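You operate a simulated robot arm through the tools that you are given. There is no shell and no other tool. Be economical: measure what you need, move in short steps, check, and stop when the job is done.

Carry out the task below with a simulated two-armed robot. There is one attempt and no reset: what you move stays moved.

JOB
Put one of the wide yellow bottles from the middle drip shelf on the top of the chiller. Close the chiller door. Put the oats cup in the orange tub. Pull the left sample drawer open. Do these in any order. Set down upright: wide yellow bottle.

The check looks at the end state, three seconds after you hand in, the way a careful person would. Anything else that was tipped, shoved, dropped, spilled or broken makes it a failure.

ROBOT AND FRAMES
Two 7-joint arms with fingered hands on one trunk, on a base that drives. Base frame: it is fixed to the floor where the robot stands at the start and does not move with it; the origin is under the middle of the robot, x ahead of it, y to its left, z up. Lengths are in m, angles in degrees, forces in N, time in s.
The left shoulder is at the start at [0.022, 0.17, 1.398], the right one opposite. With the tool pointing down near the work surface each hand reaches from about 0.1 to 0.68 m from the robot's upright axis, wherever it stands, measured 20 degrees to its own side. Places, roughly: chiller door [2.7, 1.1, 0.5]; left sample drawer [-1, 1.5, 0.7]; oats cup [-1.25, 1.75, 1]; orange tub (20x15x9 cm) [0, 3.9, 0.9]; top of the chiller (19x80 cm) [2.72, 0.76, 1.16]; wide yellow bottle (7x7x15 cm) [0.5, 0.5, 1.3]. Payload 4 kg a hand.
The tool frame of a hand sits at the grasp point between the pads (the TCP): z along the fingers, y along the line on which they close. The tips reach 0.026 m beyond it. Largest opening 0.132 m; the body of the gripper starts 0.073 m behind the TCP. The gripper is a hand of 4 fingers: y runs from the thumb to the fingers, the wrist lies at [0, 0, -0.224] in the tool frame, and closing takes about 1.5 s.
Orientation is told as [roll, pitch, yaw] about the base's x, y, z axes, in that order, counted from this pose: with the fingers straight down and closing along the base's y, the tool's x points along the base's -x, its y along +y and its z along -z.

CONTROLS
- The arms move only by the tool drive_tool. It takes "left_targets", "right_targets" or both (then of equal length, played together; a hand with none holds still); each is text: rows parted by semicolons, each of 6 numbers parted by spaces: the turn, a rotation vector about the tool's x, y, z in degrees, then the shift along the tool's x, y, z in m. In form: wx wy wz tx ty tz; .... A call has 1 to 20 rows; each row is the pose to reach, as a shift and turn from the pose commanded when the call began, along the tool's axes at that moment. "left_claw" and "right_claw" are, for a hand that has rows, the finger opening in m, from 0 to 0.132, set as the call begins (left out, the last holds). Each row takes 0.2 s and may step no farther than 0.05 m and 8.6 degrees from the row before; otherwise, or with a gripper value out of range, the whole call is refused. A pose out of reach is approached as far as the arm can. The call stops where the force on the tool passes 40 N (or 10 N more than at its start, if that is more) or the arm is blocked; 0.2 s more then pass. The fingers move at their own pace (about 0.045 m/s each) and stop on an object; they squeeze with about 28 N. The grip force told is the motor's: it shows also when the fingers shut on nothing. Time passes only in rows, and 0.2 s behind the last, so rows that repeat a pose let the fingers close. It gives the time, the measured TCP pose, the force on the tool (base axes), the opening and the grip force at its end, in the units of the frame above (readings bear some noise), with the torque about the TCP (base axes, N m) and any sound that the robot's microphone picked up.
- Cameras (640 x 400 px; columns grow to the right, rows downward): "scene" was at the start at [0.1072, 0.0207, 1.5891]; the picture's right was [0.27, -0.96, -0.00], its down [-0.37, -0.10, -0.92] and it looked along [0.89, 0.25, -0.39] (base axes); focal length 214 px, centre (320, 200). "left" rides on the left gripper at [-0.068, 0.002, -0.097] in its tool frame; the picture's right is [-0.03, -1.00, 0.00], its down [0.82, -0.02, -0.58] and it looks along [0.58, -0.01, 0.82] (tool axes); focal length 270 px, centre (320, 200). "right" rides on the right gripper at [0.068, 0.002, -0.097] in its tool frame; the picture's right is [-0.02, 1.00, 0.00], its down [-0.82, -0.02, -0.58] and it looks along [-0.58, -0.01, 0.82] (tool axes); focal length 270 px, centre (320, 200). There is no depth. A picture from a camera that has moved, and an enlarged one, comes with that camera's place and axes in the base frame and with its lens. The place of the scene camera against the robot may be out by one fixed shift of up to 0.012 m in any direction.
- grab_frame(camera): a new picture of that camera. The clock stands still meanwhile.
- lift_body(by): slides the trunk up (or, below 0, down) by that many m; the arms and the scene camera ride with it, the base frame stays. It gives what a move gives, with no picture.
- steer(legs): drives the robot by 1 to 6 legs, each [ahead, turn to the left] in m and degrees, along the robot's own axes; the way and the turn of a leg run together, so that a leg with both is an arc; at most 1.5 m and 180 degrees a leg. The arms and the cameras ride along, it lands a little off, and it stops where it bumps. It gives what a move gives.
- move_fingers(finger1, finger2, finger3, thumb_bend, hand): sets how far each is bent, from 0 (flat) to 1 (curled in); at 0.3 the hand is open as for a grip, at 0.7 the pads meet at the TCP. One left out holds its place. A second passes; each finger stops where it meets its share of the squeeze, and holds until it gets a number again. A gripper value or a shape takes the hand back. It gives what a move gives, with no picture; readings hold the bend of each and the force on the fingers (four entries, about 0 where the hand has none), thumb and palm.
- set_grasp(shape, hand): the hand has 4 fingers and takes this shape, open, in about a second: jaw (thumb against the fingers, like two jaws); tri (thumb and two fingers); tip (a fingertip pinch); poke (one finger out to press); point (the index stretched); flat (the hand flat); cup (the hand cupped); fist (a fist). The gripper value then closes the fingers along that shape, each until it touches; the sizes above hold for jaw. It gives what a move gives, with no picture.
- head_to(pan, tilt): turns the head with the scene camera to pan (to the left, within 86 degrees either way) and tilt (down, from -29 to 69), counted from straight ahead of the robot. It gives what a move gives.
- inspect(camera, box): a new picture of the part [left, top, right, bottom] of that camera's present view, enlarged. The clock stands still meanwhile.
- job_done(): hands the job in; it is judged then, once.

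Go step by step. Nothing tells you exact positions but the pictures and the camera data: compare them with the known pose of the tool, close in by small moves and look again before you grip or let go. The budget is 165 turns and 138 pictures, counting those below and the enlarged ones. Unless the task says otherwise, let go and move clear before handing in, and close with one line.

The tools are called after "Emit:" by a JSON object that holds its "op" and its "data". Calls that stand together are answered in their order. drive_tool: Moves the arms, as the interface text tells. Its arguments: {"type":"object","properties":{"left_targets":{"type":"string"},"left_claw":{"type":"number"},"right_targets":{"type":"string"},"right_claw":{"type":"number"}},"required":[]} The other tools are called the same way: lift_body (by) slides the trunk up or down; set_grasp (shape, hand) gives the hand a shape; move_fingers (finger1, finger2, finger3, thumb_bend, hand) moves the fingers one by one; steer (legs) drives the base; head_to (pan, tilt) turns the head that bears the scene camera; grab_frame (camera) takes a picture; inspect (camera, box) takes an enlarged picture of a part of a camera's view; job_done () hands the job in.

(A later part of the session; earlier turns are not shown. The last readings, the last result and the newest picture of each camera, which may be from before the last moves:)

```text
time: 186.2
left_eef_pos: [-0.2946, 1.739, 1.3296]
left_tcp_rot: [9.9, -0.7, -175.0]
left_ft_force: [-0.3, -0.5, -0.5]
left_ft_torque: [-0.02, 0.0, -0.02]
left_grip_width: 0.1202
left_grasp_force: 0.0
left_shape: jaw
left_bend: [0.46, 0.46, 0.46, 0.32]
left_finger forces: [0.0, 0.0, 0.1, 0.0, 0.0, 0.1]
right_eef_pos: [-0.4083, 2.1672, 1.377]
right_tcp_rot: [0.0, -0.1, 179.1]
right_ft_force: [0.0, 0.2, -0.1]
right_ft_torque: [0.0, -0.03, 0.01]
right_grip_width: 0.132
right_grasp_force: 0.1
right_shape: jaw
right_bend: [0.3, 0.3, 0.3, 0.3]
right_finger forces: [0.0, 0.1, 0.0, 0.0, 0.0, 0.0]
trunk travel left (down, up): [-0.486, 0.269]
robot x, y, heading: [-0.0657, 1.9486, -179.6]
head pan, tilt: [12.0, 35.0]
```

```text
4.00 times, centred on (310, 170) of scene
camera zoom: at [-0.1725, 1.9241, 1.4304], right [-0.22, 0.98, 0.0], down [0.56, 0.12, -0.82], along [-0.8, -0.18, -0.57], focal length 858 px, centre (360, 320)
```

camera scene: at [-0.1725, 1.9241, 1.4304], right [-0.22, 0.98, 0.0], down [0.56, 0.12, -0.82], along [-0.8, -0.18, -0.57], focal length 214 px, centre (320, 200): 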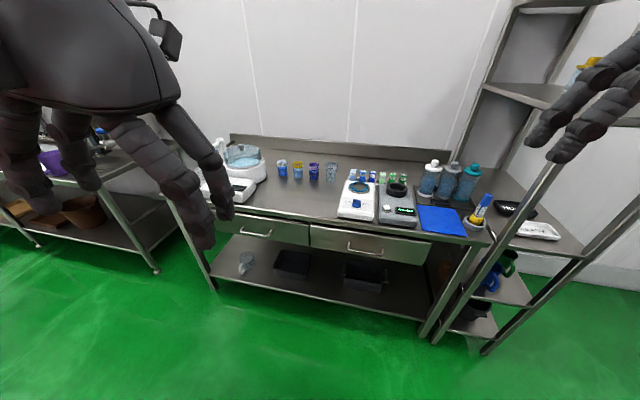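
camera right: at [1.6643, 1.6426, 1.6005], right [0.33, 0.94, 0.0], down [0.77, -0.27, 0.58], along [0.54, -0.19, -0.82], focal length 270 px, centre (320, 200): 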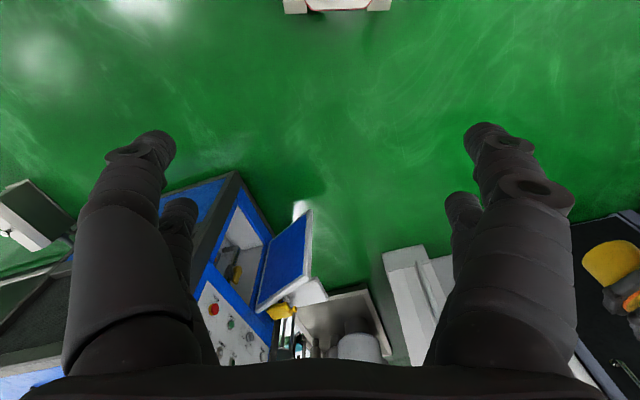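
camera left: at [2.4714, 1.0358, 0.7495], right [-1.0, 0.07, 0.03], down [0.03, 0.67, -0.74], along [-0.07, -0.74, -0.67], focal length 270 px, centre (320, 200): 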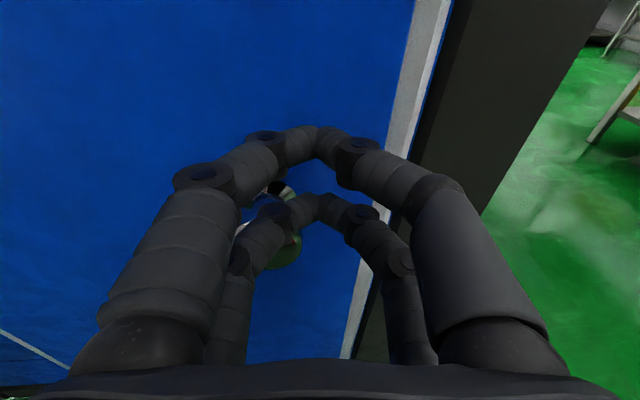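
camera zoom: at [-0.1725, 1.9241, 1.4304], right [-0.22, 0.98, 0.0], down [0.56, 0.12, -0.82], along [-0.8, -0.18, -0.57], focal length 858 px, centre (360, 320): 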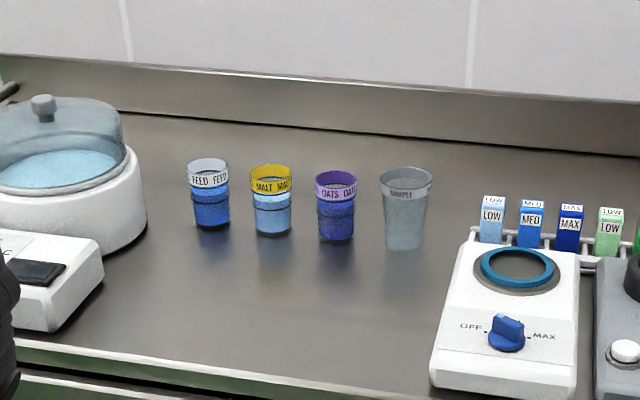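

The oats cup (purple rim, third) is near [-1.19,1.66], base z≈0.84; left drawer handle near [-0.84,1.45,0.71]. I'll reposition to about [-0.5,1.55] facing the bench.

Emit:
{"op": "steer", "data": {"legs": [[0, 40], [0.55, 0]]}}

Emit:
{"op": "steer", "data": {"legs": [[0, -40]]}}

Emit:
{"op": "head_to", "data": {"pan": -5, "tilt": 45}}

Emit:
{"op": "grab_frame", "data": {"camera": "scene"}}

Emit:
{"op": "grab_frame", "data": {"camera": "right"}}

```text
time: 191.5
left_eef_pos: [-0.5126, 1.2918, 1.3268]
left_tcp_rot: [9.7, -0.8, -134.4]
left_ft_force: [0.2, -0.7, 0.3]
left_ft_torque: [0.01, 0.0, -0.02]
left_grip_width: 0.1202
left_grasp_force: 0.0
left_shape: jaw
left_bend: [0.46, 0.46, 0.46, 0.32]
left_finger forces: [0.0, 0.1, 0.2, 0.0, 0.0, 0.0]
right_eef_pos: [-0.8748, 1.5439, 1.3762]
right_tcp_rot: [-0.1, -0.1, -140.8]
right_ft_force: [-1.5, 0.0, 0.0]
right_ft_torque: [-0.01, -0.01, 0.01]
right_grip_width: 0.1318
right_grasp_force: 0.0
right_shape: jaw
right_bend: [0.3, 0.3, 0.3, 0.3]
right_finger forces: [0.1, 0.1, 0.0, 0.1, 0.0, 0.0]
trunk travel left (down, up): [-0.486, 0.269]
robot x, y, heading: [-0.4783, 1.6036, -139.2]
head pan, tilt: [12.0, 35.0]
```

```text
time: 194.0
left_eef_pos: [-0.7085, 1.3909, 1.3283]
left_tcp_rot: [9.7, -0.7, -175.5]
left_ft_force: [0.0, 0.5, -0.7]
left_ft_torque: [-0.02, -0.02, -0.03]
left_grip_width: 0.1202
left_grasp_force: 0.1
left_shape: jaw
left_bend: [0.46, 0.46, 0.46, 0.32]
left_finger forces: [0.0, 0.1, 0.0, 0.0, 0.1, 0.1]
right_eef_pos: [-0.8174, 1.8181, 1.377]
right_tcp_rot: [-0.1, 0.1, 178.2]
right_ft_force: [0.4, -0.6, 0.0]
right_ft_torque: [-0.01, -0.02, 0.02]
right_grip_width: 0.1321
right_grasp_force: 0.0
right_shape: jaw
right_bend: [0.3, 0.3, 0.3, 0.3]
right_finger forces: [0.0, 0.1, 0.0, 0.0, 0.1, 0.0]
trunk travel left (down, up): [-0.486, 0.269]
robot x, y, heading: [-0.4796, 1.5671, 180.1]
head pan, tilt: [12.0, 35.0]
```

```text
time: 194.8
left_eef_pos: [-0.7059, 1.3886, 1.3297]
left_tcp_rot: [9.6, -0.8, -175.6]
left_ft_force: [-0.2, -0.5, -0.1]
left_ft_torque: [0.03, 0.01, 0.01]
left_grip_width: 0.1198
left_grasp_force: 0.1
left_shape: jaw
left_bend: [0.46, 0.46, 0.46, 0.32]
left_finger forces: [0.0, 0.0, 0.0, 0.1, 0.1, 0.0]
right_eef_pos: [-0.8153, 1.8161, 1.378]
right_tcp_rot: [-0.2, 0.0, 178.4]
right_ft_force: [0.5, 0.0, 0.1]
right_ft_torque: [0.04, 0.01, 0.0]
right_grip_width: 0.1319
right_grasp_force: 0.2
right_shape: jaw
right_bend: [0.3, 0.3, 0.3, 0.3]
right_finger forces: [0.1, 0.0, 0.1, 0.0, 0.0, 0.0]
trunk travel left (down, up): [-0.486, 0.269]
robot x, y, heading: [-0.4772, 1.567, 180.0]
head pan, tilt: [-5.0, 45.0]
```

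```text
73 pictures are left
camera scene: at [-0.5775, 1.5654, 1.4156], right [0.09, 1.0, 0.0], down [0.7, -0.06, -0.71], along [-0.7, 0.06, -0.71], focal length 214 px, centre (320, 200)
```

scene: 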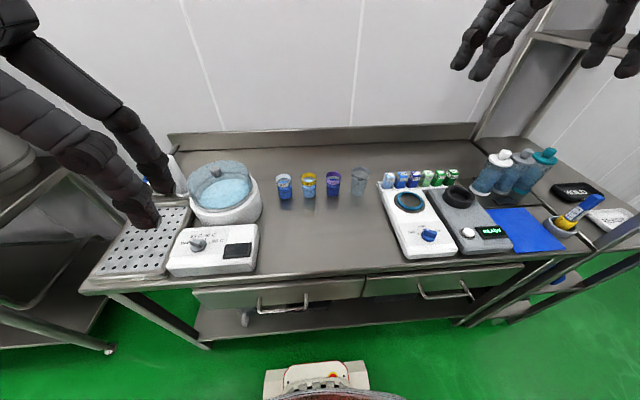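

```text
72 pictures are left
camera right: at [-0.7471, 1.8114, 1.4737], right [-0.06, -1.0, 0.0], down [-0.81, 0.04, 0.58], along [-0.58, 0.03, -0.82], focal length 270 px, centre (320, 200)
```

right: 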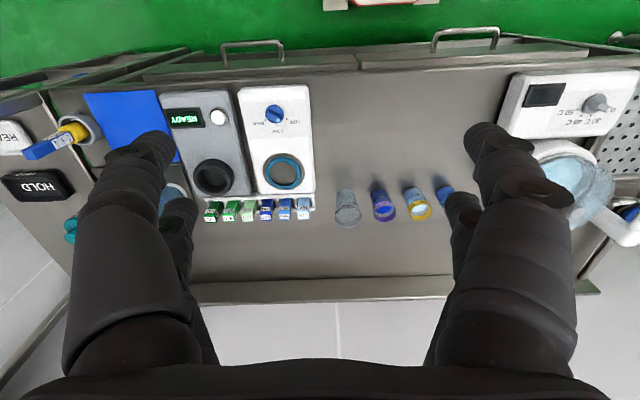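

Cup located at about [-1.18,1.667], z 0.82–0.93, neighbours about 9 cm either side along y, so I'll close along x. I'll come 8 cm closer, then turn the right hand 90° while moving over the cup, staying high.

Emit:
{"op": "steer", "data": {"legs": [[0.08, 0]]}}

Emit:
{"op": "drive_tool", "data": {"right_targets": "0 0 8 -0.02 0.012 0.02; 0 0 16 -0.045 0.025 0.04; 0 0 24 -0.07 0.04 0.06; 0 0 32 -0.09 0.055 0.08; 0 0 40 -0.11 0.07 0.1; 0 0 48 -0.13 0.085 0.12; 0 0 56 -0.15 0.1 0.14; 0 0 64 -0.17 0.115 0.16; 0 0 72 -0.19 0.13 0.18; 0 0 80 -0.21 0.14 0.2; 0 0 88 -0.23 0.145 0.22; 0 0 90 -0.25 0.147 0.24", "right_claw": 0.132}}

Emit:
{"op": "grab_frame", "data": {"camera": "right"}}

Emit:
{"op": "grab_frame", "data": {"camera": "scene"}}

```text
time: 195.9
left_eef_pos: [-0.789, 1.3907, 1.3274]
left_tcp_rot: [9.8, -0.8, -175.5]
left_ft_force: [-0.4, -0.4, 0.5]
left_ft_torque: [-0.05, -0.05, 0.0]
left_grip_width: 0.1199
left_grasp_force: 0.0
left_shape: jaw
left_bend: [0.46, 0.46, 0.46, 0.32]
left_finger forces: [0.1, 0.1, 0.0, 0.0, 0.1, 0.0]
right_eef_pos: [-0.8983, 1.8183, 1.3762]
right_tcp_rot: [-0.1, 0.0, 178.3]
right_ft_force: [-0.2, 0.2, -1.5]
right_ft_torque: [0.01, -0.05, -0.02]
right_grip_width: 0.132
right_grasp_force: 0.0
right_shape: jaw
right_bend: [0.3, 0.3, 0.3, 0.3]
right_finger forces: [0.0, 0.0, 0.1, 0.1, 0.0, 0.0]
trunk travel left (down, up): [-0.486, 0.269]
robot x, y, heading: [-0.5583, 1.5694, -179.8]
head pan, tilt: [-5.0, 45.0]
```

```text
time: 198.5
left_eef_pos: [-0.7864, 1.3923, 1.3299]
left_tcp_rot: [9.9, -0.9, -175.4]
left_ft_force: [-0.2, -0.2, -0.7]
left_ft_torque: [0.0, 0.03, -0.06]
left_grip_width: 0.1201
left_grasp_force: 0.1
left_shape: jaw
left_bend: [0.46, 0.46, 0.46, 0.32]
left_finger forces: [0.0, 0.0, 0.0, 0.0, 0.1, 0.0]
right_eef_pos: [-1.2333, 1.7402, 1.2303]
right_tcp_rot: [-1.1, 1.0, 105.3]
right_ft_force: [0.1, 0.6, 0.7]
right_ft_torque: [-0.03, 0.02, -0.01]
right_grip_width: 0.1321
right_grasp_force: 0.1
right_shape: jaw
right_bend: [0.3, 0.3, 0.3, 0.3]
right_finger forces: [0.0, 0.0, 0.1, 0.1, 0.1, 0.0]
right hand out of reach, approached as far as the arm can: row 6, 7, 8, 9, 10, 11, 12
trunk travel left (down, up): [-0.486, 0.269]
robot x, y, heading: [-0.5624, 1.5656, -179.8]
head pan, tilt: [-5.0, 45.0]
```

```text
71 pictures are left
camera right: at [-1.2195, 1.674, 1.3271], right [-0.97, -0.24, -0.02], down [-0.21, 0.8, 0.56], along [-0.12, 0.55, -0.83], focal length 270 px, centre (320, 200)
```

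right: 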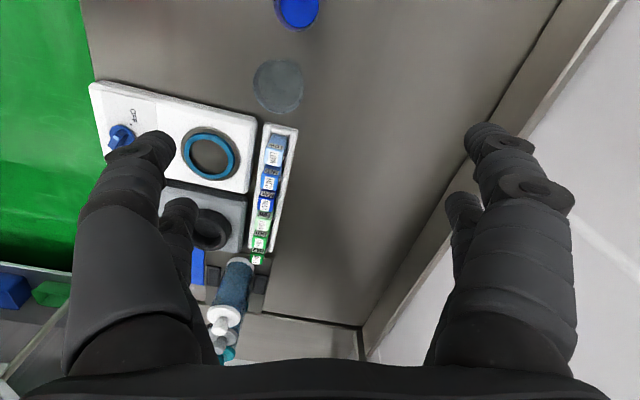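

```text
70 pictures are left
camera scene: at [-0.6581, 1.5691, 1.4156], right [0.09, 1.0, 0.0], down [0.7, -0.06, -0.71], along [-0.7, 0.06, -0.71], focal length 214 px, centre (320, 200)
```

scene: 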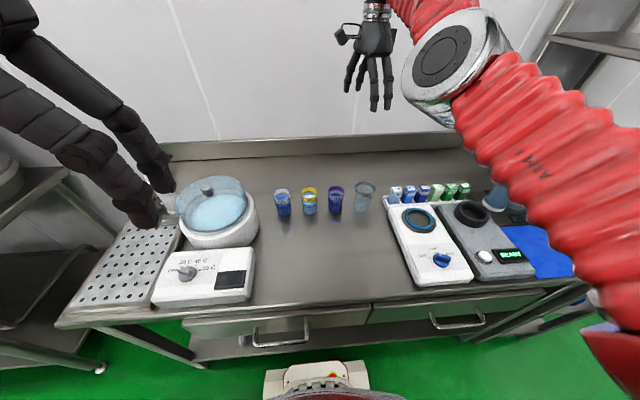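

The hand is high and slightly past the cup. I'll bring it down toward z≈1.03 centred above the oats cup and finish the yaw.

Emit:
{"op": "drive_tool", "data": {"right_targets": "0 0 3 0.014 -0.005 0.034; 0 0 6 0.028 -0.011 0.068; 0 0 9 0.042 -0.016 0.1; 0 0 12 0.056 -0.021 0.134; 0 0 15 0.07 -0.027 0.167; 0 0 15 0.0845 -0.032 0.2"}}

Emit:
{"op": "grab_frame", "data": {"camera": "right"}}

Emit:
{"op": "inspect", "data": {"camera": "scene", "box": [240, 100, 440, 240]}}

```text
time: 199.9
left_eef_pos: [-0.7884, 1.3925, 1.3296]
left_tcp_rot: [10.0, -0.9, -175.6]
left_ft_force: [-1.1, 0.2, 0.7]
left_ft_torque: [-0.01, 0.03, -0.01]
left_grip_width: 0.1201
left_grasp_force: 0.0
left_shape: jaw
left_bend: [0.46, 0.46, 0.46, 0.32]
left_finger forces: [0.0, 0.0, 0.0, 0.1, 0.0, 0.0]
right_eef_pos: [-1.2667, 1.7984, 1.0486]
right_tcp_rot: [-1.0, 3.1, 97.9]
right_ft_force: [0.3, 0.4, 0.4]
right_ft_torque: [-0.02, -0.01, 0.0]
right_grip_width: 0.1319
right_grasp_force: 0.1
right_shape: jaw
right_bend: [0.3, 0.3, 0.3, 0.3]
right_finger forces: [0.0, 0.1, 0.0, 0.0, 0.0, 0.0]
right hand out of reach, approached as far as the arm can: row 1, 2, 3, 4, 5, 6
trunk travel left (down, up): [-0.486, 0.269]
robot x, y, heading: [-0.5639, 1.5621, -180.0]
head pan, tilt: [-5.0, 45.0]
```

```text
69 pictures are left
camera right: at [-1.2616, 1.7352, 1.1483], right [-0.99, -0.12, -0.02], down [-0.11, 0.84, 0.53], along [-0.05, 0.53, -0.85], focal length 270 px, centre (320, 200)
```

right: 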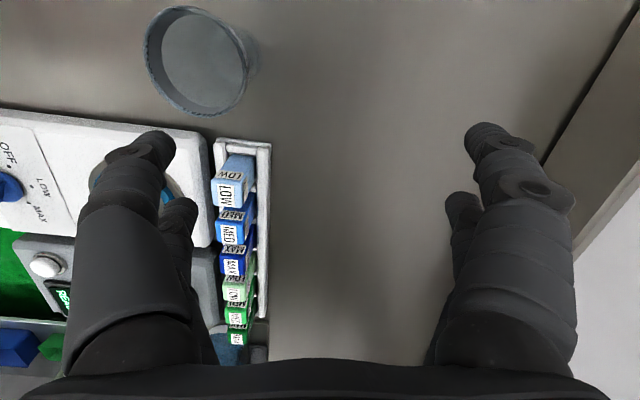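

```text
2.86 times, centred on (340, 170) of scene
camera zoom: at [-0.6601, 1.5692, 1.4154], right [0.09, 1.0, 0.0], down [0.71, -0.06, -0.71], along [-0.7, 0.06, -0.71], focal length 613 px, centre (263, 286)
```

zoom: 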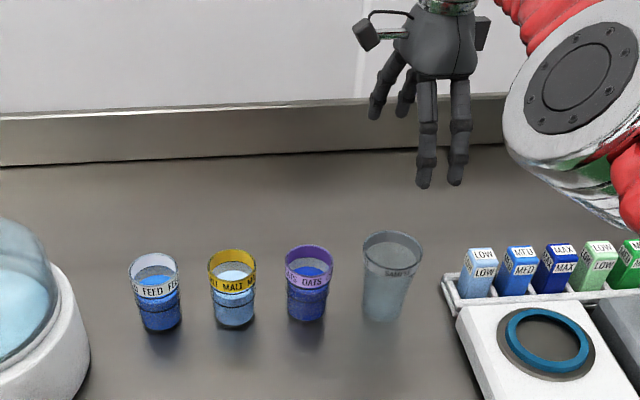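

The wrist limit is hit turning this way. I'll go back up and turn the hand the other direction.

Emit:
{"op": "drive_tool", "data": {"right_targets": "0 0 0 0 0 -0.04; 0 0 -8 0 -0.015 -0.08; 0 0 -16 0.005 -0.03 -0.12; 0 0 -24 0.005 -0.045 -0.15; 0 0 -32 0.01 -0.06 -0.17; 0 0 -40 0.01 -0.075 -0.17; 0 0 -48 0.015 -0.09 -0.17; 0 0 -56 0.015 -0.105 -0.17; 0 0 -64 0.02 -0.12 -0.17; 0 0 -72 0.02 -0.13 -0.17; 0 0 -80 0.02 -0.14 -0.17"}}

Emit:
{"op": "drive_tool", "data": {"right_targets": "0 0 -8 0 0 0; 0 0 -16 0 0 0; 0 0 -24 0 0 0; 0 0 -32 0 0 0; 0 0 -40 0 0 0; 0 0 -48 0 0 0; 0 0 -56 0 0 0; 0 0 -64 0 0 0; 0 0 -72 0 0 0; 0 0 -80 0 0 0; 0 0 -88 0 0 0"}}

```text
time: 202.3
left_eef_pos: [-0.7866, 1.388, 1.3289]
left_tcp_rot: [9.5, -0.8, -175.4]
left_ft_force: [0.7, -0.9, 0.0]
left_ft_torque: [0.05, 0.01, -0.02]
left_grip_width: 0.12
left_grasp_force: 0.1
left_shape: jaw
left_bend: [0.46, 0.46, 0.46, 0.32]
left_finger forces: [0.0, 0.0, 0.0, 0.1, 0.0, 0.0]
right_eef_pos: [-1.2206, 1.7533, 1.2721]
right_tcp_rot: [2.7, 1.7, 178.1]
right_ft_force: [-0.1, -0.9, 0.1]
right_ft_torque: [0.07, 0.02, 0.01]
right_grip_width: 0.132
right_grasp_force: 0.1
right_shape: jaw
right_bend: [0.3, 0.3, 0.3, 0.3]
right_finger forces: [0.0, 0.0, 0.0, 0.1, 0.0, 0.0]
right hand out of reach, approached as far as the arm can: row 1, 2, 3, 4, 5, 6, 7, 8, 9, 10, 11
trunk travel left (down, up): [-0.486, 0.269]
robot x, y, heading: [-0.5573, 1.5595, -179.9]
head pan, tilt: [-5.0, 45.0]
```

```text
time: 204.7
left_eef_pos: [-0.7878, 1.3902, 1.329]
left_tcp_rot: [9.7, -0.8, -175.6]
left_ft_force: [-0.3, 0.6, 0.5]
left_ft_torque: [-0.02, 0.01, 0.03]
left_grip_width: 0.1197
left_grasp_force: 0.1
left_shape: jaw
left_bend: [0.46, 0.46, 0.46, 0.32]
left_finger forces: [0.0, 0.0, 0.1, 0.0, 0.0, 0.1]
right_eef_pos: [-1.223, 1.7586, 1.2718]
right_tcp_rot: [1.5, -2.9, -93.9]
right_ft_force: [0.1, 0.1, 0.1]
right_ft_torque: [0.01, 0.01, 0.0]
right_grip_width: 0.132
right_grasp_force: 0.0
right_shape: jaw
right_bend: [0.3, 0.3, 0.3, 0.3]
right_finger forces: [0.0, 0.0, 0.1, 0.0, 0.0, 0.1]
trunk travel left (down, up): [-0.486, 0.269]
robot x, y, heading: [-0.5589, 1.5615, -180.1]
head pan, tilt: [-5.0, 45.0]
```

This direction reaches fine (yaw −94°). Now move over the oats cup at z≈1.03.

Emit:
{"op": "drive_tool", "data": {"right_targets": "0 0 0 -0.013 0.007 0.03; 0 0 0 -0.026 0.014 0.06; 0 0 0 -0.04 0.021 0.095; 0 0 -1 -0.052 0.028 0.13; 0 0 -2 -0.065 0.035 0.165; 0 0 -3 -0.078 0.042 0.2; 0 0 -3.9 -0.0885 0.049 0.235"}}

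Emit:
{"op": "grab_frame", "data": {"camera": "right"}}

Emit:
{"op": "inspect", "data": {"camera": "scene", "box": [240, 100, 440, 240]}}

```text
time: 206.3
left_eef_pos: [-0.7872, 1.3929, 1.329]
left_tcp_rot: [9.9, -0.8, -175.5]
left_ft_force: [0.5, 0.9, -0.7]
left_ft_torque: [-0.01, -0.03, 0.02]
left_grip_width: 0.1199
left_grasp_force: 0.1
left_shape: jaw
left_bend: [0.46, 0.46, 0.46, 0.32]
left_finger forces: [0.0, 0.1, 0.0, 0.0, 0.1, 0.0]
right_eef_pos: [-1.1767, 1.6554, 1.0425]
right_tcp_rot: [1.4, -3.1, -90.1]
right_ft_force: [0.2, 0.3, 0.0]
right_ft_torque: [-0.02, 0.01, -0.01]
right_grip_width: 0.1321
right_grasp_force: 0.1
right_shape: jaw
right_bend: [0.3, 0.3, 0.3, 0.3]
right_finger forces: [0.0, 0.1, 0.0, 0.0, 0.2, 0.0]
right hand out of reach, approached as far as the arm can: row 1, 2
trunk travel left (down, up): [-0.486, 0.269]
robot x, y, heading: [-0.5593, 1.565, -179.8]
head pan, tilt: [-5.0, 45.0]
```

```text
67 pictures are left
camera right: at [-1.1781, 1.7288, 1.1345], right [1.0, -0.03, 0.03], down [-0.04, -0.78, 0.62], along [0.0, -0.62, -0.78], focal length 270 px, centre (320, 200)
```

right: 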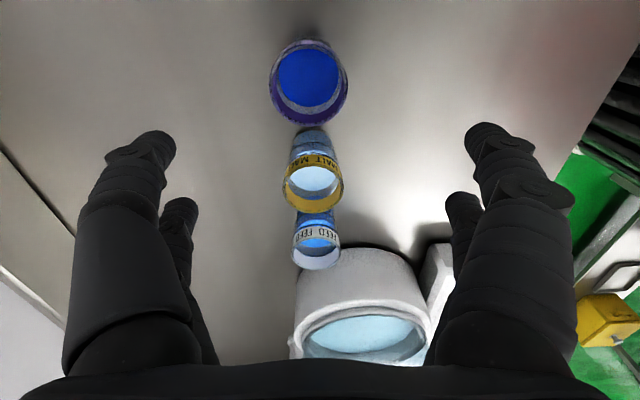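

```text
2.86 times, centred on (340, 170) of scene
camera zoom: at [-0.66, 1.5698, 1.4154], right [0.09, 1.0, 0.0], down [0.71, -0.06, -0.71], along [-0.7, 0.06, -0.71], focal length 613 px, centre (263, 286)
```

zoom: 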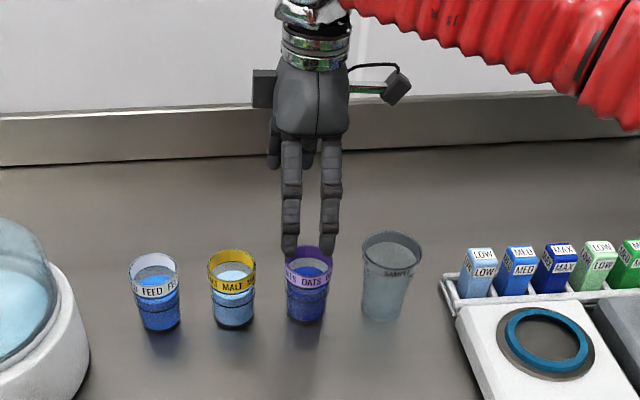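

Centred nicely; small correction (+1.4 cm y), then descend to z≈0.875.

Emit:
{"op": "drive_tool", "data": {"right_targets": "0 0 0 0.011 -0.005 0.02; 0 0 0 0.017 -0.008 0.05; 0 0 0 0.019 -0.009 0.08; 0 0 0 0.021 -0.01 0.11; 0 0 0 0.022 -0.011 0.14; 0 0 0 0.0226 -0.011 0.1665"}}

Emit:
{"op": "grab_frame", "data": {"camera": "right"}}

Emit:
{"op": "inspect", "data": {"camera": "scene", "box": [240, 100, 440, 240]}}

```text
time: 207.7
left_eef_pos: [-0.7878, 1.3919, 1.3295]
left_tcp_rot: [9.8, -0.8, -175.5]
left_ft_force: [-0.1, -0.4, -0.1]
left_ft_torque: [-0.01, 0.0, 0.01]
left_grip_width: 0.1199
left_grasp_force: 0.1
left_shape: jaw
left_bend: [0.46, 0.46, 0.46, 0.32]
left_finger forces: [0.0, 0.0, 0.0, 0.0, 0.1, 0.0]
right_eef_pos: [-1.1823, 1.6691, 0.8775]
right_tcp_rot: [1.5, -3.0, -90.1]
right_ft_force: [0.2, 0.6, 1.4]
right_ft_torque: [0.04, 0.08, 0.01]
right_grip_width: 0.1319
right_grasp_force: 0.0
right_shape: jaw
right_bend: [0.3, 0.3, 0.3, 0.3]
right_finger forces: [0.1, 0.0, 0.0, 0.0, 1.0, 0.0]
trunk travel left (down, up): [-0.486, 0.269]
robot x, y, heading: [-0.5617, 1.5609, -180.1]
head pan, tilt: [-5.0, 45.0]
```

```text
65 pictures are left
camera right: at [-1.1829, 1.7415, 0.9695], right [1.0, -0.03, 0.03], down [-0.04, -0.78, 0.62], along [0.0, -0.62, -0.79], focal length 270 px, centre (320, 200)
```

right: 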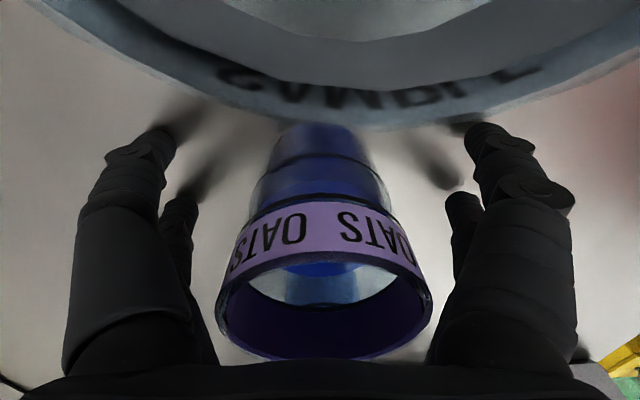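

```text
2.86 times, centred on (340, 170) of scene
camera zoom: at [-0.6593, 1.5674, 1.4155], right [0.09, 1.0, 0.0], down [0.7, -0.06, -0.71], along [-0.7, 0.06, -0.71], focal length 613 px, centre (263, 286)
```

zoom: 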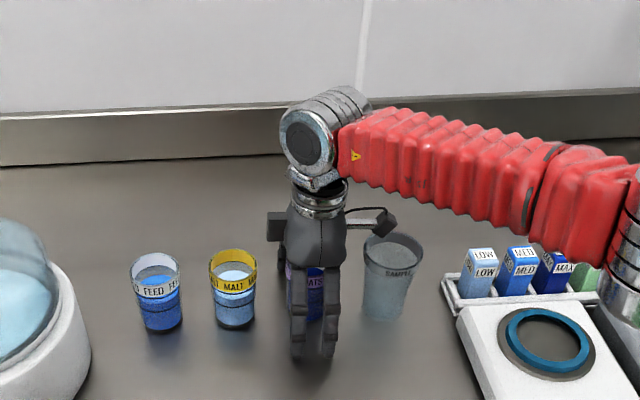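

The thumb may be brushing the table. I'll raise 1.2 cm and then close on the cup.

Emit:
{"op": "drive_tool", "data": {"right_targets": "0 0 0 0 0 -0.006; 0 0 0 -0.0005 0 -0.012"}}

Emit:
{"op": "drive_tool", "data": {"right_targets": "0 0 0 0 0 0; 0 0 0 0 0 0; 0 0 0 0 0 0; 0 0 0 0 0 0; 0 0 0 0 0 0; 0 0 0 0 0 0; 0 0 0 0 0 0; 0 0 0 0 0 0", "right_claw": 0.045}}

Emit:
{"op": "grab_frame", "data": {"camera": "right"}}

```text
time: 208.3
left_eef_pos: [-0.7873, 1.3911, 1.3294]
left_tcp_rot: [9.9, -0.8, -175.5]
left_ft_force: [0.2, 1.3, 0.1]
left_ft_torque: [-0.02, 0.01, 0.01]
left_grip_width: 0.1201
left_grasp_force: 0.0
left_shape: jaw
left_bend: [0.46, 0.46, 0.46, 0.32]
left_finger forces: [0.0, 0.0, 0.0, 0.0, 0.1, 0.0]
right_eef_pos: [-1.1827, 1.6675, 0.8879]
right_tcp_rot: [1.4, -2.9, -90.1]
right_ft_force: [0.7, 0.0, -0.5]
right_ft_torque: [-0.01, 0.0, -0.01]
right_grip_width: 0.132
right_grasp_force: 0.1
right_shape: jaw
right_bend: [0.3, 0.3, 0.3, 0.3]
right_finger forces: [0.1, 0.0, 0.0, 0.1, 0.0, 0.0]
trunk travel left (down, up): [-0.486, 0.269]
robot x, y, heading: [-0.56, 1.5592, -179.9]
head pan, tilt: [-5.0, 45.0]
```

```text
time: 210.1
left_eef_pos: [-0.7873, 1.3901, 1.3293]
left_tcp_rot: [9.7, -0.9, -175.6]
left_ft_force: [-0.3, 0.1, 0.5]
left_ft_torque: [-0.04, 0.02, -0.03]
left_grip_width: 0.12
left_grasp_force: 0.0
left_shape: jaw
left_bend: [0.46, 0.46, 0.46, 0.32]
left_finger forces: [0.0, 0.0, 0.0, 0.0, 0.0, 0.1]
right_eef_pos: [-1.184, 1.6693, 0.8877]
right_tcp_rot: [1.4, -3.0, -90.1]
right_ft_force: [-0.2, 0.7, -0.7]
right_ft_torque: [0.0, 0.0, 0.0]
right_grip_width: 0.0454
right_grasp_force: 0.0
right_shape: jaw
right_bend: [0.73, 0.73, 0.73, 0.7]
right_finger forces: [0.1, 0.1, 0.0, 0.0, 0.1, 0.1]
trunk travel left (down, up): [-0.486, 0.269]
robot x, y, heading: [-0.5584, 1.566, -180.0]
head pan, tilt: [-5.0, 45.0]
```

```text
63 pictures are left
camera right: at [-1.1841, 1.7412, 0.9803], right [1.0, -0.03, 0.03], down [-0.04, -0.78, 0.62], along [0.0, -0.62, -0.79], focal length 270 px, centre (320, 200)
```

right: 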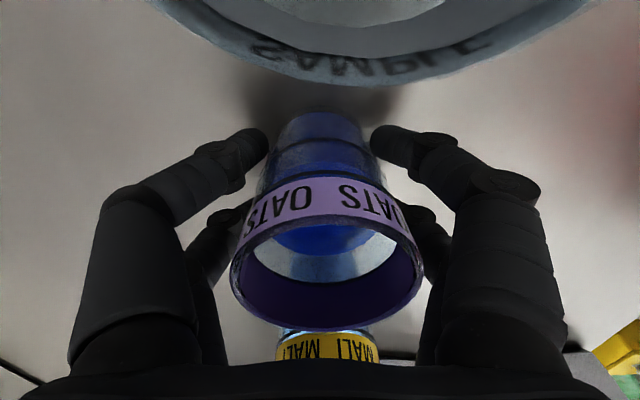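

No contact yet; close further.

Emit:
{"op": "drive_tool", "data": {"right_targets": "0 0 0 0 0 0; 0 0 0 0 0 0; 0 0 0 0 0 0; 0 0 0 0 0 0; 0 0 0 0 0 0; 0 0 0 0 0 0", "right_claw": 0.025}}

Emit:
{"op": "grab_frame", "data": {"camera": "right"}}

```text
time: 211.5
left_eef_pos: [-0.7877, 1.3915, 1.3297]
left_tcp_rot: [9.8, -0.8, -175.5]
left_ft_force: [-0.3, 0.1, 0.4]
left_ft_torque: [0.01, 0.01, 0.02]
left_grip_width: 0.1199
left_grasp_force: 0.1
left_shape: jaw
left_bend: [0.46, 0.46, 0.46, 0.32]
left_finger forces: [0.0, 0.0, 0.0, 0.0, 0.1, 0.0]
right_eef_pos: [-1.1822, 1.6684, 0.8883]
right_tcp_rot: [1.4, -2.9, -90.0]
right_ft_force: [-0.2, -0.5, 0.4]
right_ft_torque: [0.0, -0.01, -0.02]
right_grip_width: 0.0306
right_grasp_force: 27.6
right_shape: jaw
right_bend: [0.74, 0.74, 0.74, 0.7]
right_finger forces: [30.7, 23.9, 23.4, 0.0, 31.3, 0.0]
trunk travel left (down, up): [-0.486, 0.269]
robot x, y, heading: [-0.5605, 1.5638, -179.8]
head pan, tilt: [-5.0, 45.0]
```

```text
62 pictures are left
camera right: at [-1.1841, 1.7411, 0.9803], right [1.0, -0.03, 0.03], down [-0.04, -0.78, 0.62], along [0.0, -0.62, -0.79], focal length 270 px, centre (320, 200)
```

right: 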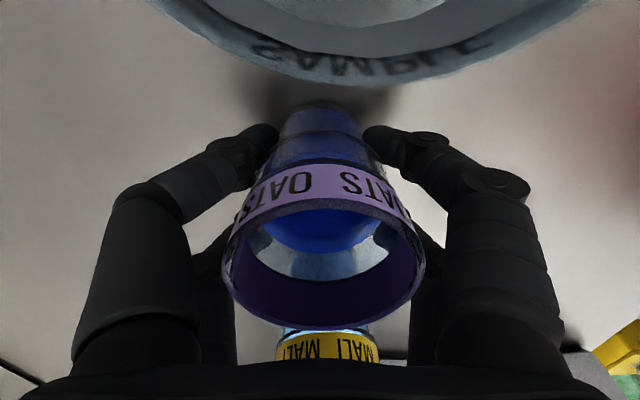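

Firm grip (~28 N on all pads). Lifting straight up.

Emit:
{"op": "drive_tool", "data": {"right_targets": "0 0 0 -0.001 0 -0.015; 0 0 0 -0.002 0.001 -0.035; 0 0 0 -0.003 0.0015 -0.06; 0 0 0 -0.005 0.002 -0.09; 0 0 0 -0.007 0.003 -0.12; 0 0 0 -0.008 0.0035 -0.15; 0 0 0 -0.01 0.004 -0.18"}}

Emit:
{"op": "grab_frame", "data": {"camera": "scene"}}

Emit:
{"op": "grab_frame", "data": {"camera": "right"}}

```text
time: 213.1
left_eef_pos: [-0.7878, 1.3902, 1.3288]
left_tcp_rot: [9.8, -0.8, -175.5]
left_ft_force: [0.0, -0.5, 1.1]
left_ft_torque: [-0.02, 0.06, 0.02]
left_grip_width: 0.1197
left_grasp_force: 0.0
left_shape: jaw
left_bend: [0.46, 0.46, 0.46, 0.32]
left_finger forces: [0.0, 0.0, 0.1, 0.1, 0.0, 0.0]
right_eef_pos: [-1.1842, 1.6684, 1.0695]
right_tcp_rot: [1.4, -3.0, -90.1]
right_ft_force: [0.2, 1.1, -1.8]
right_ft_torque: [0.01, 0.01, 0.02]
right_grip_width: 0.0307
right_grasp_force: 27.7
right_shape: jaw
right_bend: [0.74, 0.74, 0.74, 0.7]
right_finger forces: [30.7, 23.7, 23.4, 0.0, 31.5, 0.0]
trunk travel left (down, up): [-0.486, 0.269]
robot x, y, heading: [-0.5605, 1.5654, -180.3]
head pan, tilt: [-5.0, 45.0]
```

```text
61 pictures are left
camera scene: at [-0.6592, 1.5673, 1.4155], right [0.09, 1.0, 0.0], down [0.7, -0.06, -0.71], along [-0.7, 0.06, -0.71], focal length 214 px, centre (320, 200)
```

scene: 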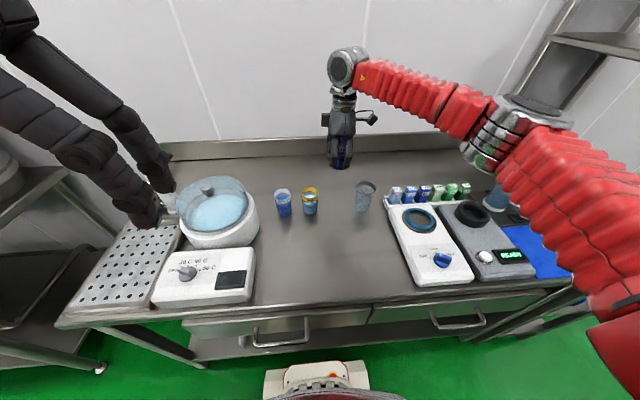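

```text
60 pictures are left
camera right: at [-1.1864, 1.7402, 1.161], right [1.0, -0.03, 0.03], down [-0.04, -0.79, 0.62], along [0.01, -0.62, -0.79], focal length 270 px, centre (320, 200)
```

right: 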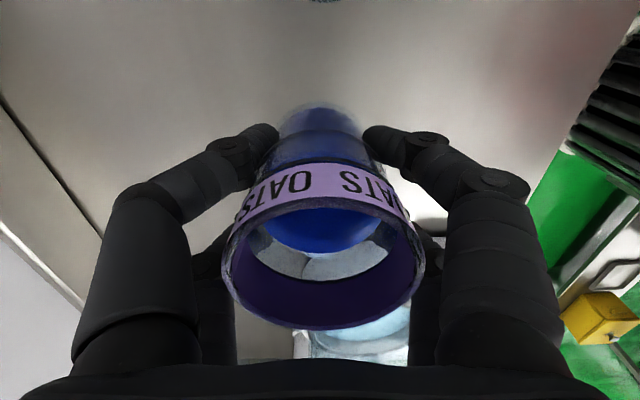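

Cup is secure and neighbours are undisturbed. I'll reverse away with a slight sideways shift to line the left arm up with the left drawer handle (≈[-0.82,1.474,0.72]), then pull the cup hand in.

Emit:
{"op": "steer", "data": {"legs": [[-0.15, 0], [0, -18], [-0.38, 0], [0, 18]]}}

Emit:
{"op": "drive_tool", "data": {"right_targets": "0 0 0 0.015 0.03 -0.02; 0 0 0 0.03 0.06 -0.04; 0 0 0 0.045 0.09 -0.06; 0 0 0 0.06 0.12 -0.08; 0 0 0 0.08 0.15 -0.09; 0 0 0 0.1 0.18 -0.1"}}

Emit:
{"op": "grab_frame", "data": {"camera": "scene"}}

```text
time: 218.7
left_eef_pos: [-0.2802, 1.2727, 1.3287]
left_tcp_rot: [9.7, -0.8, -175.6]
left_ft_force: [-0.3, 1.0, -0.8]
left_ft_torque: [0.02, 0.0, 0.01]
left_grip_width: 0.12
left_grasp_force: 0.0
left_shape: jaw
left_bend: [0.46, 0.46, 0.46, 0.32]
left_finger forces: [0.0, 0.0, 0.0, 0.0, 0.1, 0.0]
right_eef_pos: [-0.6772, 1.5513, 1.0682]
right_tcp_rot: [1.3, -3.0, -90.2]
right_ft_force: [0.3, 0.6, -2.3]
right_ft_torque: [-0.03, 0.03, 0.0]
right_grip_width: 0.0304
right_grasp_force: 28.3
right_shape: jaw
right_bend: [0.74, 0.74, 0.74, 0.7]
right_finger forces: [30.4, 23.2, 23.7, 0.0, 31.7, 0.1]
trunk travel left (down, up): [-0.486, 0.269]
robot x, y, heading: [-0.0553, 1.4617, 180.1]
head pan, tilt: [-5.0, 45.0]
```

```text
time: 220.1
left_eef_pos: [-0.2787, 1.2724, 1.3305]
left_tcp_rot: [9.8, -0.8, -175.6]
left_ft_force: [-0.2, -0.3, -0.5]
left_ft_torque: [0.0, 0.01, 0.03]
left_grip_width: 0.1199
left_grasp_force: 0.0
left_shape: jaw
left_bend: [0.47, 0.47, 0.46, 0.32]
left_finger forces: [0.0, 0.0, 0.1, 0.0, 0.0, 0.1]
right_eef_pos: [-0.4986, 1.6562, 1.1688]
right_tcp_rot: [1.4, -3.0, -90.2]
right_ft_force: [0.7, 0.1, -1.6]
right_ft_torque: [0.0, 0.0, 0.02]
right_grip_width: 0.0304
right_grasp_force: 28.0
right_shape: jaw
right_bend: [0.74, 0.74, 0.74, 0.7]
right_finger forces: [30.5, 23.1, 23.5, 0.1, 31.8, 0.0]
trunk travel left (down, up): [-0.486, 0.269]
robot x, y, heading: [-0.0491, 1.4624, 180.0]
head pan, tilt: [-5.0, 45.0]
```

```text
59 pictures are left
camera scene: at [-0.1504, 1.4643, 1.4156], right [0.09, 1.0, 0.0], down [0.7, -0.06, -0.71], along [-0.7, 0.06, -0.71], focal length 214 px, centre (320, 200)
```

scene: 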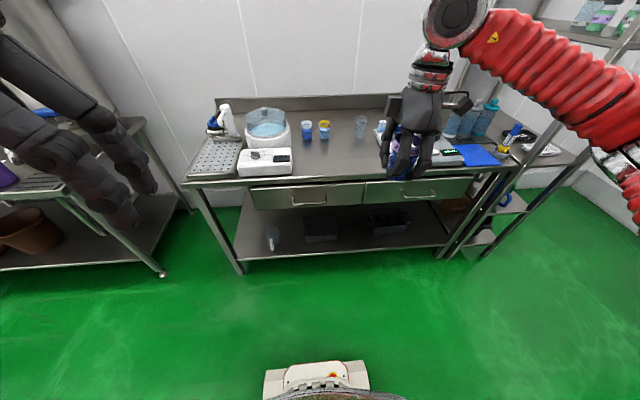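

Handle now reads about [-0.82,1.468,0.73]. I'll shimmy the base ~15 cm to −y so the left arm has a comfortable line.

Emit:
{"op": "steer", "data": {"legs": [[0, 25], [0.35, 0], [0, -25], [-0.3, 0]]}}

Emit:
{"op": "drive_tool", "data": {"left_targets": "0 -8 0 -0.03 0 0.01; 0 -16 0 -0.06 0 0.02; 0 -24 0 -0.09 0 0.03; 0 -32 0 -0.12 0 0.05; 0 -40 0 -0.15 0 0.07; 0 -48 0 -0.18 0 0.1; 0 -56 0 -0.21 0 0.13; 0 -64 0 -0.24 0 0.16; 0 -72 0 -0.27 0 0.19; 0 -80 0 -0.29 0 0.22; 0 -88 0 -0.3 0 0.25; 0 -90 0 -0.3 0 0.28"}}

Emit:
{"op": "grab_frame", "data": {"camera": "scene"}}

```text
time: 226.9
left_eef_pos: [-0.2934, 1.1259, 1.3304]
left_tcp_rot: [9.8, -0.9, -176.7]
left_ft_force: [0.9, 0.3, 0.0]
left_ft_torque: [0.03, 0.0, 0.02]
left_grip_width: 0.1202
left_grasp_force: 0.0
left_shape: jaw
left_bend: [0.47, 0.47, 0.46, 0.32]
left_finger forces: [0.1, 0.1, 0.0, 0.1, 0.0, 0.0]
right_eef_pos: [-0.5067, 1.5123, 1.1683]
right_tcp_rot: [1.4, -3.0, -91.3]
right_ft_force: [-0.1, -0.5, -1.7]
right_ft_torque: [0.01, 0.03, 0.01]
right_grip_width: 0.0297
right_grasp_force: 28.0
right_shape: jaw
right_bend: [0.74, 0.74, 0.74, 0.7]
right_finger forces: [30.5, 22.5, 24.2, 0.0, 32.0, 0.0]
trunk travel left (down, up): [-0.486, 0.269]
robot x, y, heading: [-0.0649, 1.3076, 178.9]
head pan, tilt: [-5.0, 45.0]
```

```text
time: 229.5
left_eef_pos: [-0.5962, 1.0602, 1.0579]
left_tcp_rot: [94.8, -80.2, 88.3]
left_ft_force: [0.1, 0.7, -0.4]
left_ft_torque: [-0.01, 0.0, -0.01]
left_grip_width: 0.1201
left_grasp_force: 0.0
left_shape: jaw
left_bend: [0.46, 0.47, 0.46, 0.32]
left_finger forces: [0.0, 0.1, 0.0, 0.1, 0.1, 0.1]
left hand out of reach, approached as far as the arm can: row 2, 3, 4, 5, 6, 7, 8, 9
right_eef_pos: [-0.5089, 1.512, 1.1685]
right_tcp_rot: [1.4, -3.0, -91.3]
right_ft_force: [0.4, 0.2, -3.2]
right_ft_torque: [-0.02, -0.02, 0.01]
right_grip_width: 0.0299
right_grasp_force: 27.9
right_shape: jaw
right_bend: [0.74, 0.74, 0.74, 0.7]
right_finger forces: [30.4, 22.5, 24.2, 0.0, 32.1, 0.0]
trunk travel left (down, up): [-0.486, 0.269]
robot x, y, heading: [-0.0621, 1.3057, 178.8]
head pan, tilt: [-5.0, 45.0]
```

```text
58 pictures are left
camera scene: at [-0.1641, 1.3126, 1.4154], right [0.11, 0.99, 0.0], down [0.7, -0.08, -0.71], along [-0.7, 0.08, -0.71], focal length 214 px, centre (320, 200)
```

scene: 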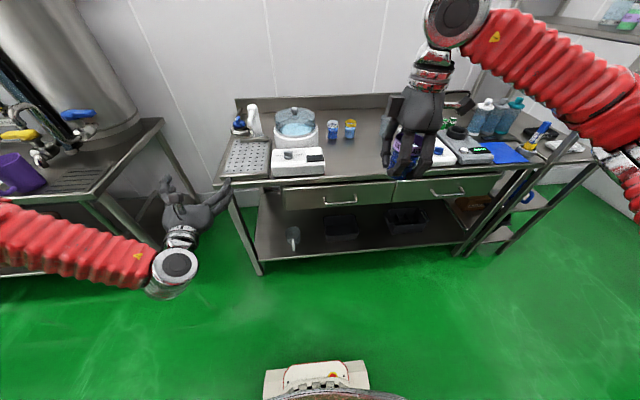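

I shifted the wrong way (the handle is now to the robot's right). I'll shimmy to larger y instead, in two calls.

Emit:
{"op": "steer", "data": {"legs": [[0, -40], [0.42, 0]]}}

Emit:
{"op": "steer", "data": {"legs": [[0, 41], [-0.3, 0]]}}

Emit:
{"op": "grab_frame", "data": {"camera": "scene"}}

```text
time: 234.2
left_eef_pos: [-0.9417, 1.7416, 1.0591]
left_tcp_rot: [94.9, -80.1, 48.0]
left_ft_force: [0.1, -0.3, -0.2]
left_ft_torque: [0.0, 0.01, -0.01]
left_grip_width: 0.1202
left_grasp_force: 0.0
left_shape: jaw
left_bend: [0.46, 0.47, 0.46, 0.32]
left_finger forces: [0.0, 0.1, 0.0, 0.0, 0.0, 0.1]
right_eef_pos: [-0.583, 2.0319, 1.1676]
right_tcp_rot: [1.4, -3.1, -131.7]
right_ft_force: [0.1, 0.4, -1.7]
right_ft_torque: [-0.05, 0.04, -0.03]
right_grip_width: 0.0299
right_grasp_force: 27.9
right_shape: jaw
right_bend: [0.74, 0.74, 0.74, 0.7]
right_finger forces: [30.4, 22.2, 24.3, 0.0, 32.3, 0.0]
trunk travel left (down, up): [-0.486, 0.269]
robot x, y, heading: [-0.3924, 1.5702, 138.8]
head pan, tilt: [-5.0, 45.0]
```

```text
time: 237.1
left_eef_pos: [-0.9216, 1.3425, 1.0595]
left_tcp_rot: [95.6, -80.6, 87.0]
left_ft_force: [0.6, -0.7, -0.9]
left_ft_torque: [-0.02, 0.03, -0.13]
left_grip_width: 0.1197
left_grasp_force: 0.1
left_shape: jaw
left_bend: [0.46, 0.46, 0.47, 0.32]
left_finger forces: [0.0, 0.0, 0.0, 0.0, 0.0, 0.0]
right_eef_pos: [-0.8281, 1.7963, 1.172]
right_tcp_rot: [1.4, -2.7, -92.2]
right_ft_force: [0.2, -1.7, -1.9]
right_ft_torque: [0.1, 0.05, 0.01]
right_grip_width: 0.0294
right_grasp_force: 27.9
right_shape: jaw
right_bend: [0.74, 0.74, 0.74, 0.7]
right_finger forces: [31.9, 24.7, 24.7, 0.0, 33.1, 0.0]
trunk travel left (down, up): [-0.486, 0.269]
robot x, y, heading: [-0.3896, 1.6106, 177.4]
head pan, tilt: [-5.0, 45.0]
stopped in leg 2: the robot was blocked; the commanded pose is now the measured one
```

```text
57 pictures are left
camera scene: at [-0.4851, 1.6106, 1.4157], right [0.13, 0.99, 0.0], down [0.7, -0.09, -0.71], along [-0.7, 0.1, -0.71], focal length 214 px, centre (320, 200)
```

scene: 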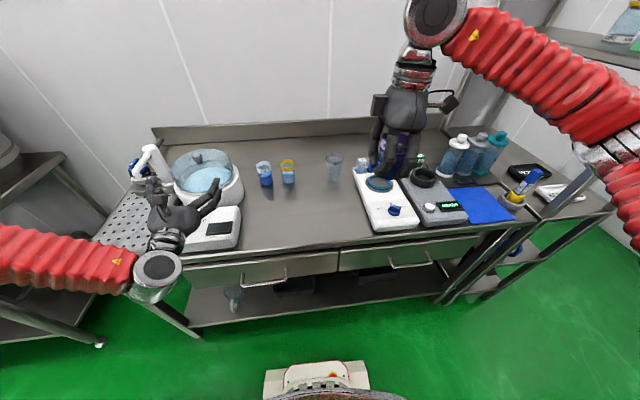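

Stopped at once on the reverse; nothing seems disturbed. Try reversing again.

Emit:
{"op": "steer", "data": {"legs": [[-0.3, 0]]}}

Emit:
{"op": "grab_frame", "data": {"camera": "scene"}}

```text
time: 239.1
left_eef_pos: [-0.6228, 1.3336, 1.0612]
left_tcp_rot: [96.1, -80.2, 86.5]
left_ft_force: [0.6, -0.7, 0.8]
left_ft_torque: [-0.01, 0.03, 0.01]
left_grip_width: 0.1202
left_grasp_force: 0.1
left_shape: jaw
left_bend: [0.46, 0.46, 0.47, 0.32]
left_finger forces: [0.0, 0.0, 0.0, 0.0, 0.0, 0.1]
right_eef_pos: [-0.5302, 1.7864, 1.1711]
right_tcp_rot: [1.3, -2.8, -92.1]
right_ft_force: [0.5, 0.7, -0.6]
right_ft_torque: [0.0, 0.0, 0.02]
right_grip_width: 0.0291
right_grasp_force: 28.2
right_shape: jaw
right_bend: [0.74, 0.74, 0.74, 0.7]
right_finger forces: [31.8, 24.5, 24.7, 0.0, 33.0, 0.1]
trunk travel left (down, up): [-0.486, 0.269]
robot x, y, heading: [-0.0897, 1.5969, 177.6]
head pan, tilt: [-5.0, 45.0]
```

```text
56 pictures are left
camera scene: at [-0.1869, 1.603, 1.4156], right [0.13, 0.99, 0.0], down [0.7, -0.09, -0.71], along [-0.7, 0.09, -0.71], focal length 214 px, centre (320, 200)
```

scene: 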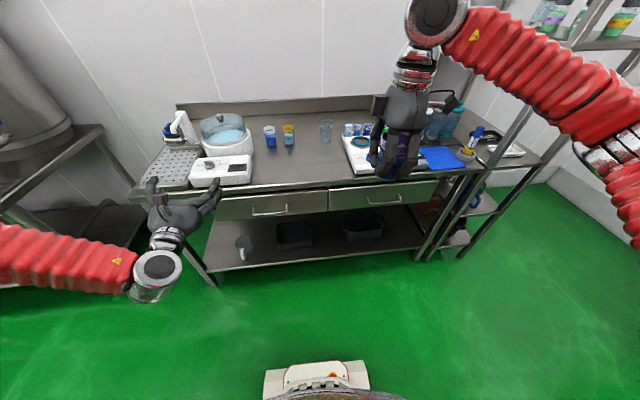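

Handle at [-0.82,1.468,0.729] confirmed. Lower the trunk 15 cm, then roll the left hand so it closes vertically and bring it in front of the handle.

Emit:
{"op": "lift_body", "data": {"by": -0.15}}

Emit:
{"op": "drive_tool", "data": {"left_targets": "0 0 8 0.015 -0.016 0; 0 0 16 0.03 -0.032 0; 0 0 24 0.045 -0.05 0; 0 0 32 0.06 -0.066 0; 0 0 40 0.08 -0.083 0; 0 0 48 0.095 -0.1 0.01; 0 0 56 0.11 -0.117 0.02; 0 0 64 0.125 -0.133 0.03; 0 0 72 0.14 -0.15 0.04; 0 0 80 0.157 -0.167 0.05", "left_claw": 0.1}}

Emit:
{"op": "grab_frame", "data": {"camera": "left"}}

Emit:
{"op": "grab_frame", "data": {"camera": "scene"}}

```text
time: 240.9
left_eef_pos: [-0.6238, 1.3331, 0.9129]
left_tcp_rot: [96.0, -80.2, 86.7]
left_ft_force: [0.6, 0.1, -0.3]
left_ft_torque: [-0.02, 0.01, -0.03]
left_grip_width: 0.12
left_grasp_force: 0.0
left_shape: jaw
left_bend: [0.46, 0.46, 0.47, 0.32]
left_finger forces: [0.0, 0.0, 0.0, 0.1, 0.0, 0.1]
right_eef_pos: [-0.5312, 1.7859, 1.0218]
right_tcp_rot: [1.4, -2.9, -92.1]
right_ft_force: [-0.4, 0.4, -1.6]
right_ft_torque: [-0.02, -0.01, -0.02]
right_grip_width: 0.0291
right_grasp_force: 27.5
right_shape: jaw
right_bend: [0.74, 0.74, 0.74, 0.7]
right_finger forces: [31.9, 24.2, 24.7, 0.1, 33.0, 0.0]
trunk travel left (down, up): [-0.336, 0.419]
robot x, y, heading: [-0.092, 1.5968, 177.7]
head pan, tilt: [-5.0, 45.0]
```

```text
time: 243.1
left_eef_pos: [-0.5311, 1.5198, 0.9237]
left_tcp_rot: [86.0, -7.8, 97.5]
left_ft_force: [0.1, 0.3, 1.1]
left_ft_torque: [0.02, 0.0, 0.0]
left_grip_width: 0.1001
left_grasp_force: 0.1
left_shape: jaw
left_bend: [0.63, 0.63, 0.63, 0.5]
left_finger forces: [0.0, 0.0, 0.0, 0.0, 0.1, 0.0]
left hand out of reach, approached as far as the arm can: row 4, 5, 6, 7, 8, 9, 10
right_eef_pos: [-0.5305, 1.7868, 1.022]
right_tcp_rot: [1.3, -3.0, -92.1]
right_ft_force: [-0.1, 0.9, -1.5]
right_ft_torque: [-0.02, -0.02, 0.0]
right_grip_width: 0.029
right_grasp_force: 28.7
right_shape: jaw
right_bend: [0.74, 0.74, 0.74, 0.7]
right_finger forces: [31.7, 23.8, 24.6, 0.0, 33.1, 0.1]
trunk travel left (down, up): [-0.336, 0.419]
robot x, y, heading: [-0.0904, 1.5942, 177.6]
head pan, tilt: [-5.0, 45.0]
```

```text
55 pictures are left
camera left: at [-0.4451, 1.599, 0.9403], right [0.05, 0.17, -0.98], down [0.68, -0.73, -0.09], along [-0.73, -0.66, -0.15], focal length 270 px, centre (320, 200)
```

left: 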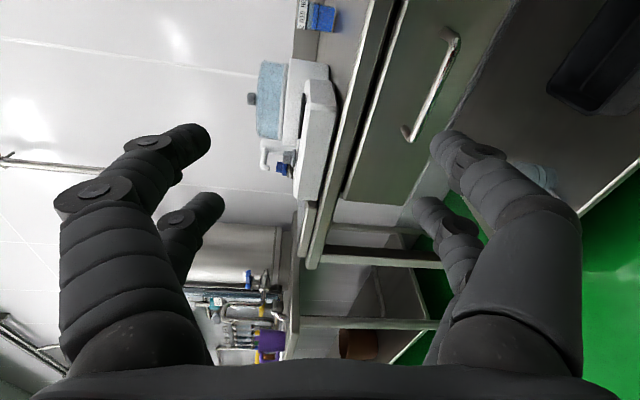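

```text
54 pictures are left
camera scene: at [-0.2193, 1.6055, 1.2641], right [0.13, 0.99, 0.0], down [0.7, -0.09, -0.71], along [-0.7, 0.09, -0.71], focal length 214 px, centre (320, 200)
```

scene: 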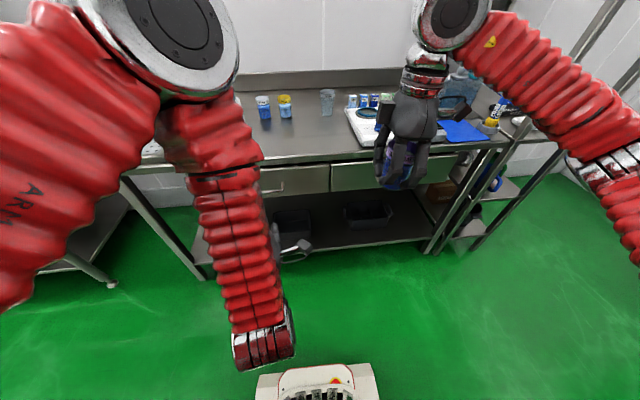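

The hand now closes vertically, pointing at the bench. Move in front of the handle.

Emit:
{"op": "drive_tool", "data": {"left_targets": "0 0 0 0.007 -0.022 0.02; 0 0 0 0.015 -0.044 0.04; 0 0 0 0.022 -0.066 0.06; 0 0 0 0.03 -0.088 0.08; 0 0 0 0.037 -0.11 0.1; 0 0 0 0.044 -0.132 0.12; 0 0 0 0.052 -0.154 0.14; 0 0 0 0.059 -0.174 0.16"}}

Emit:
{"op": "grab_frame", "data": {"camera": "left"}}

```text
time: 244.9
left_eef_pos: [-0.5335, 1.5198, 0.9219]
left_tcp_rot: [85.8, -8.1, 97.5]
left_ft_force: [0.4, -0.4, 0.1]
left_ft_torque: [0.02, -0.01, 0.03]
left_grip_width: 0.1001
left_grasp_force: 0.0
left_shape: jaw
left_bend: [0.63, 0.63, 0.63, 0.5]
left_finger forces: [0.1, 0.1, 0.0, 0.0, 0.0, 0.0]
left hand out of reach, approached as far as the arm can: row 1, 2, 3, 4, 5, 6, 7, 8
right_eef_pos: [-0.5315, 1.7863, 1.0216]
right_tcp_rot: [1.5, -3.0, -92.1]
right_ft_force: [0.7, 0.9, -2.7]
right_ft_torque: [-0.05, -0.03, -0.02]
right_grip_width: 0.0291
right_grasp_force: 28.1
right_shape: jaw
right_bend: [0.74, 0.74, 0.74, 0.7]
right_finger forces: [31.8, 23.9, 24.7, 0.0, 33.1, 0.1]
trunk travel left (down, up): [-0.336, 0.419]
robot x, y, heading: [-0.0905, 1.5963, 177.3]
head pan, tilt: [-5.0, 45.0]
```

```text
53 pictures are left
camera left: at [-0.4464, 1.5988, 0.9395], right [0.05, 0.17, -0.98], down [0.68, -0.73, -0.09], along [-0.73, -0.66, -0.15], focal length 270 px, centre (320, 200)
```

left: 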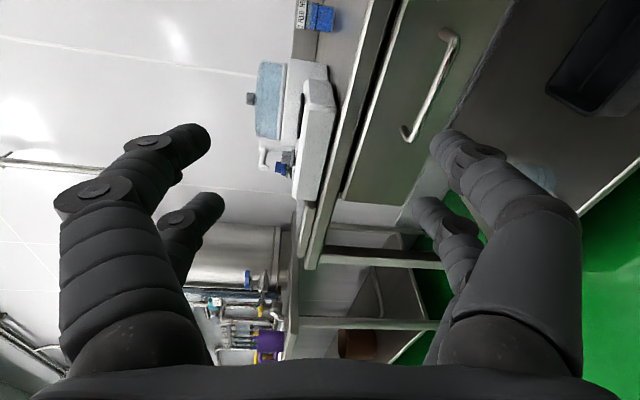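

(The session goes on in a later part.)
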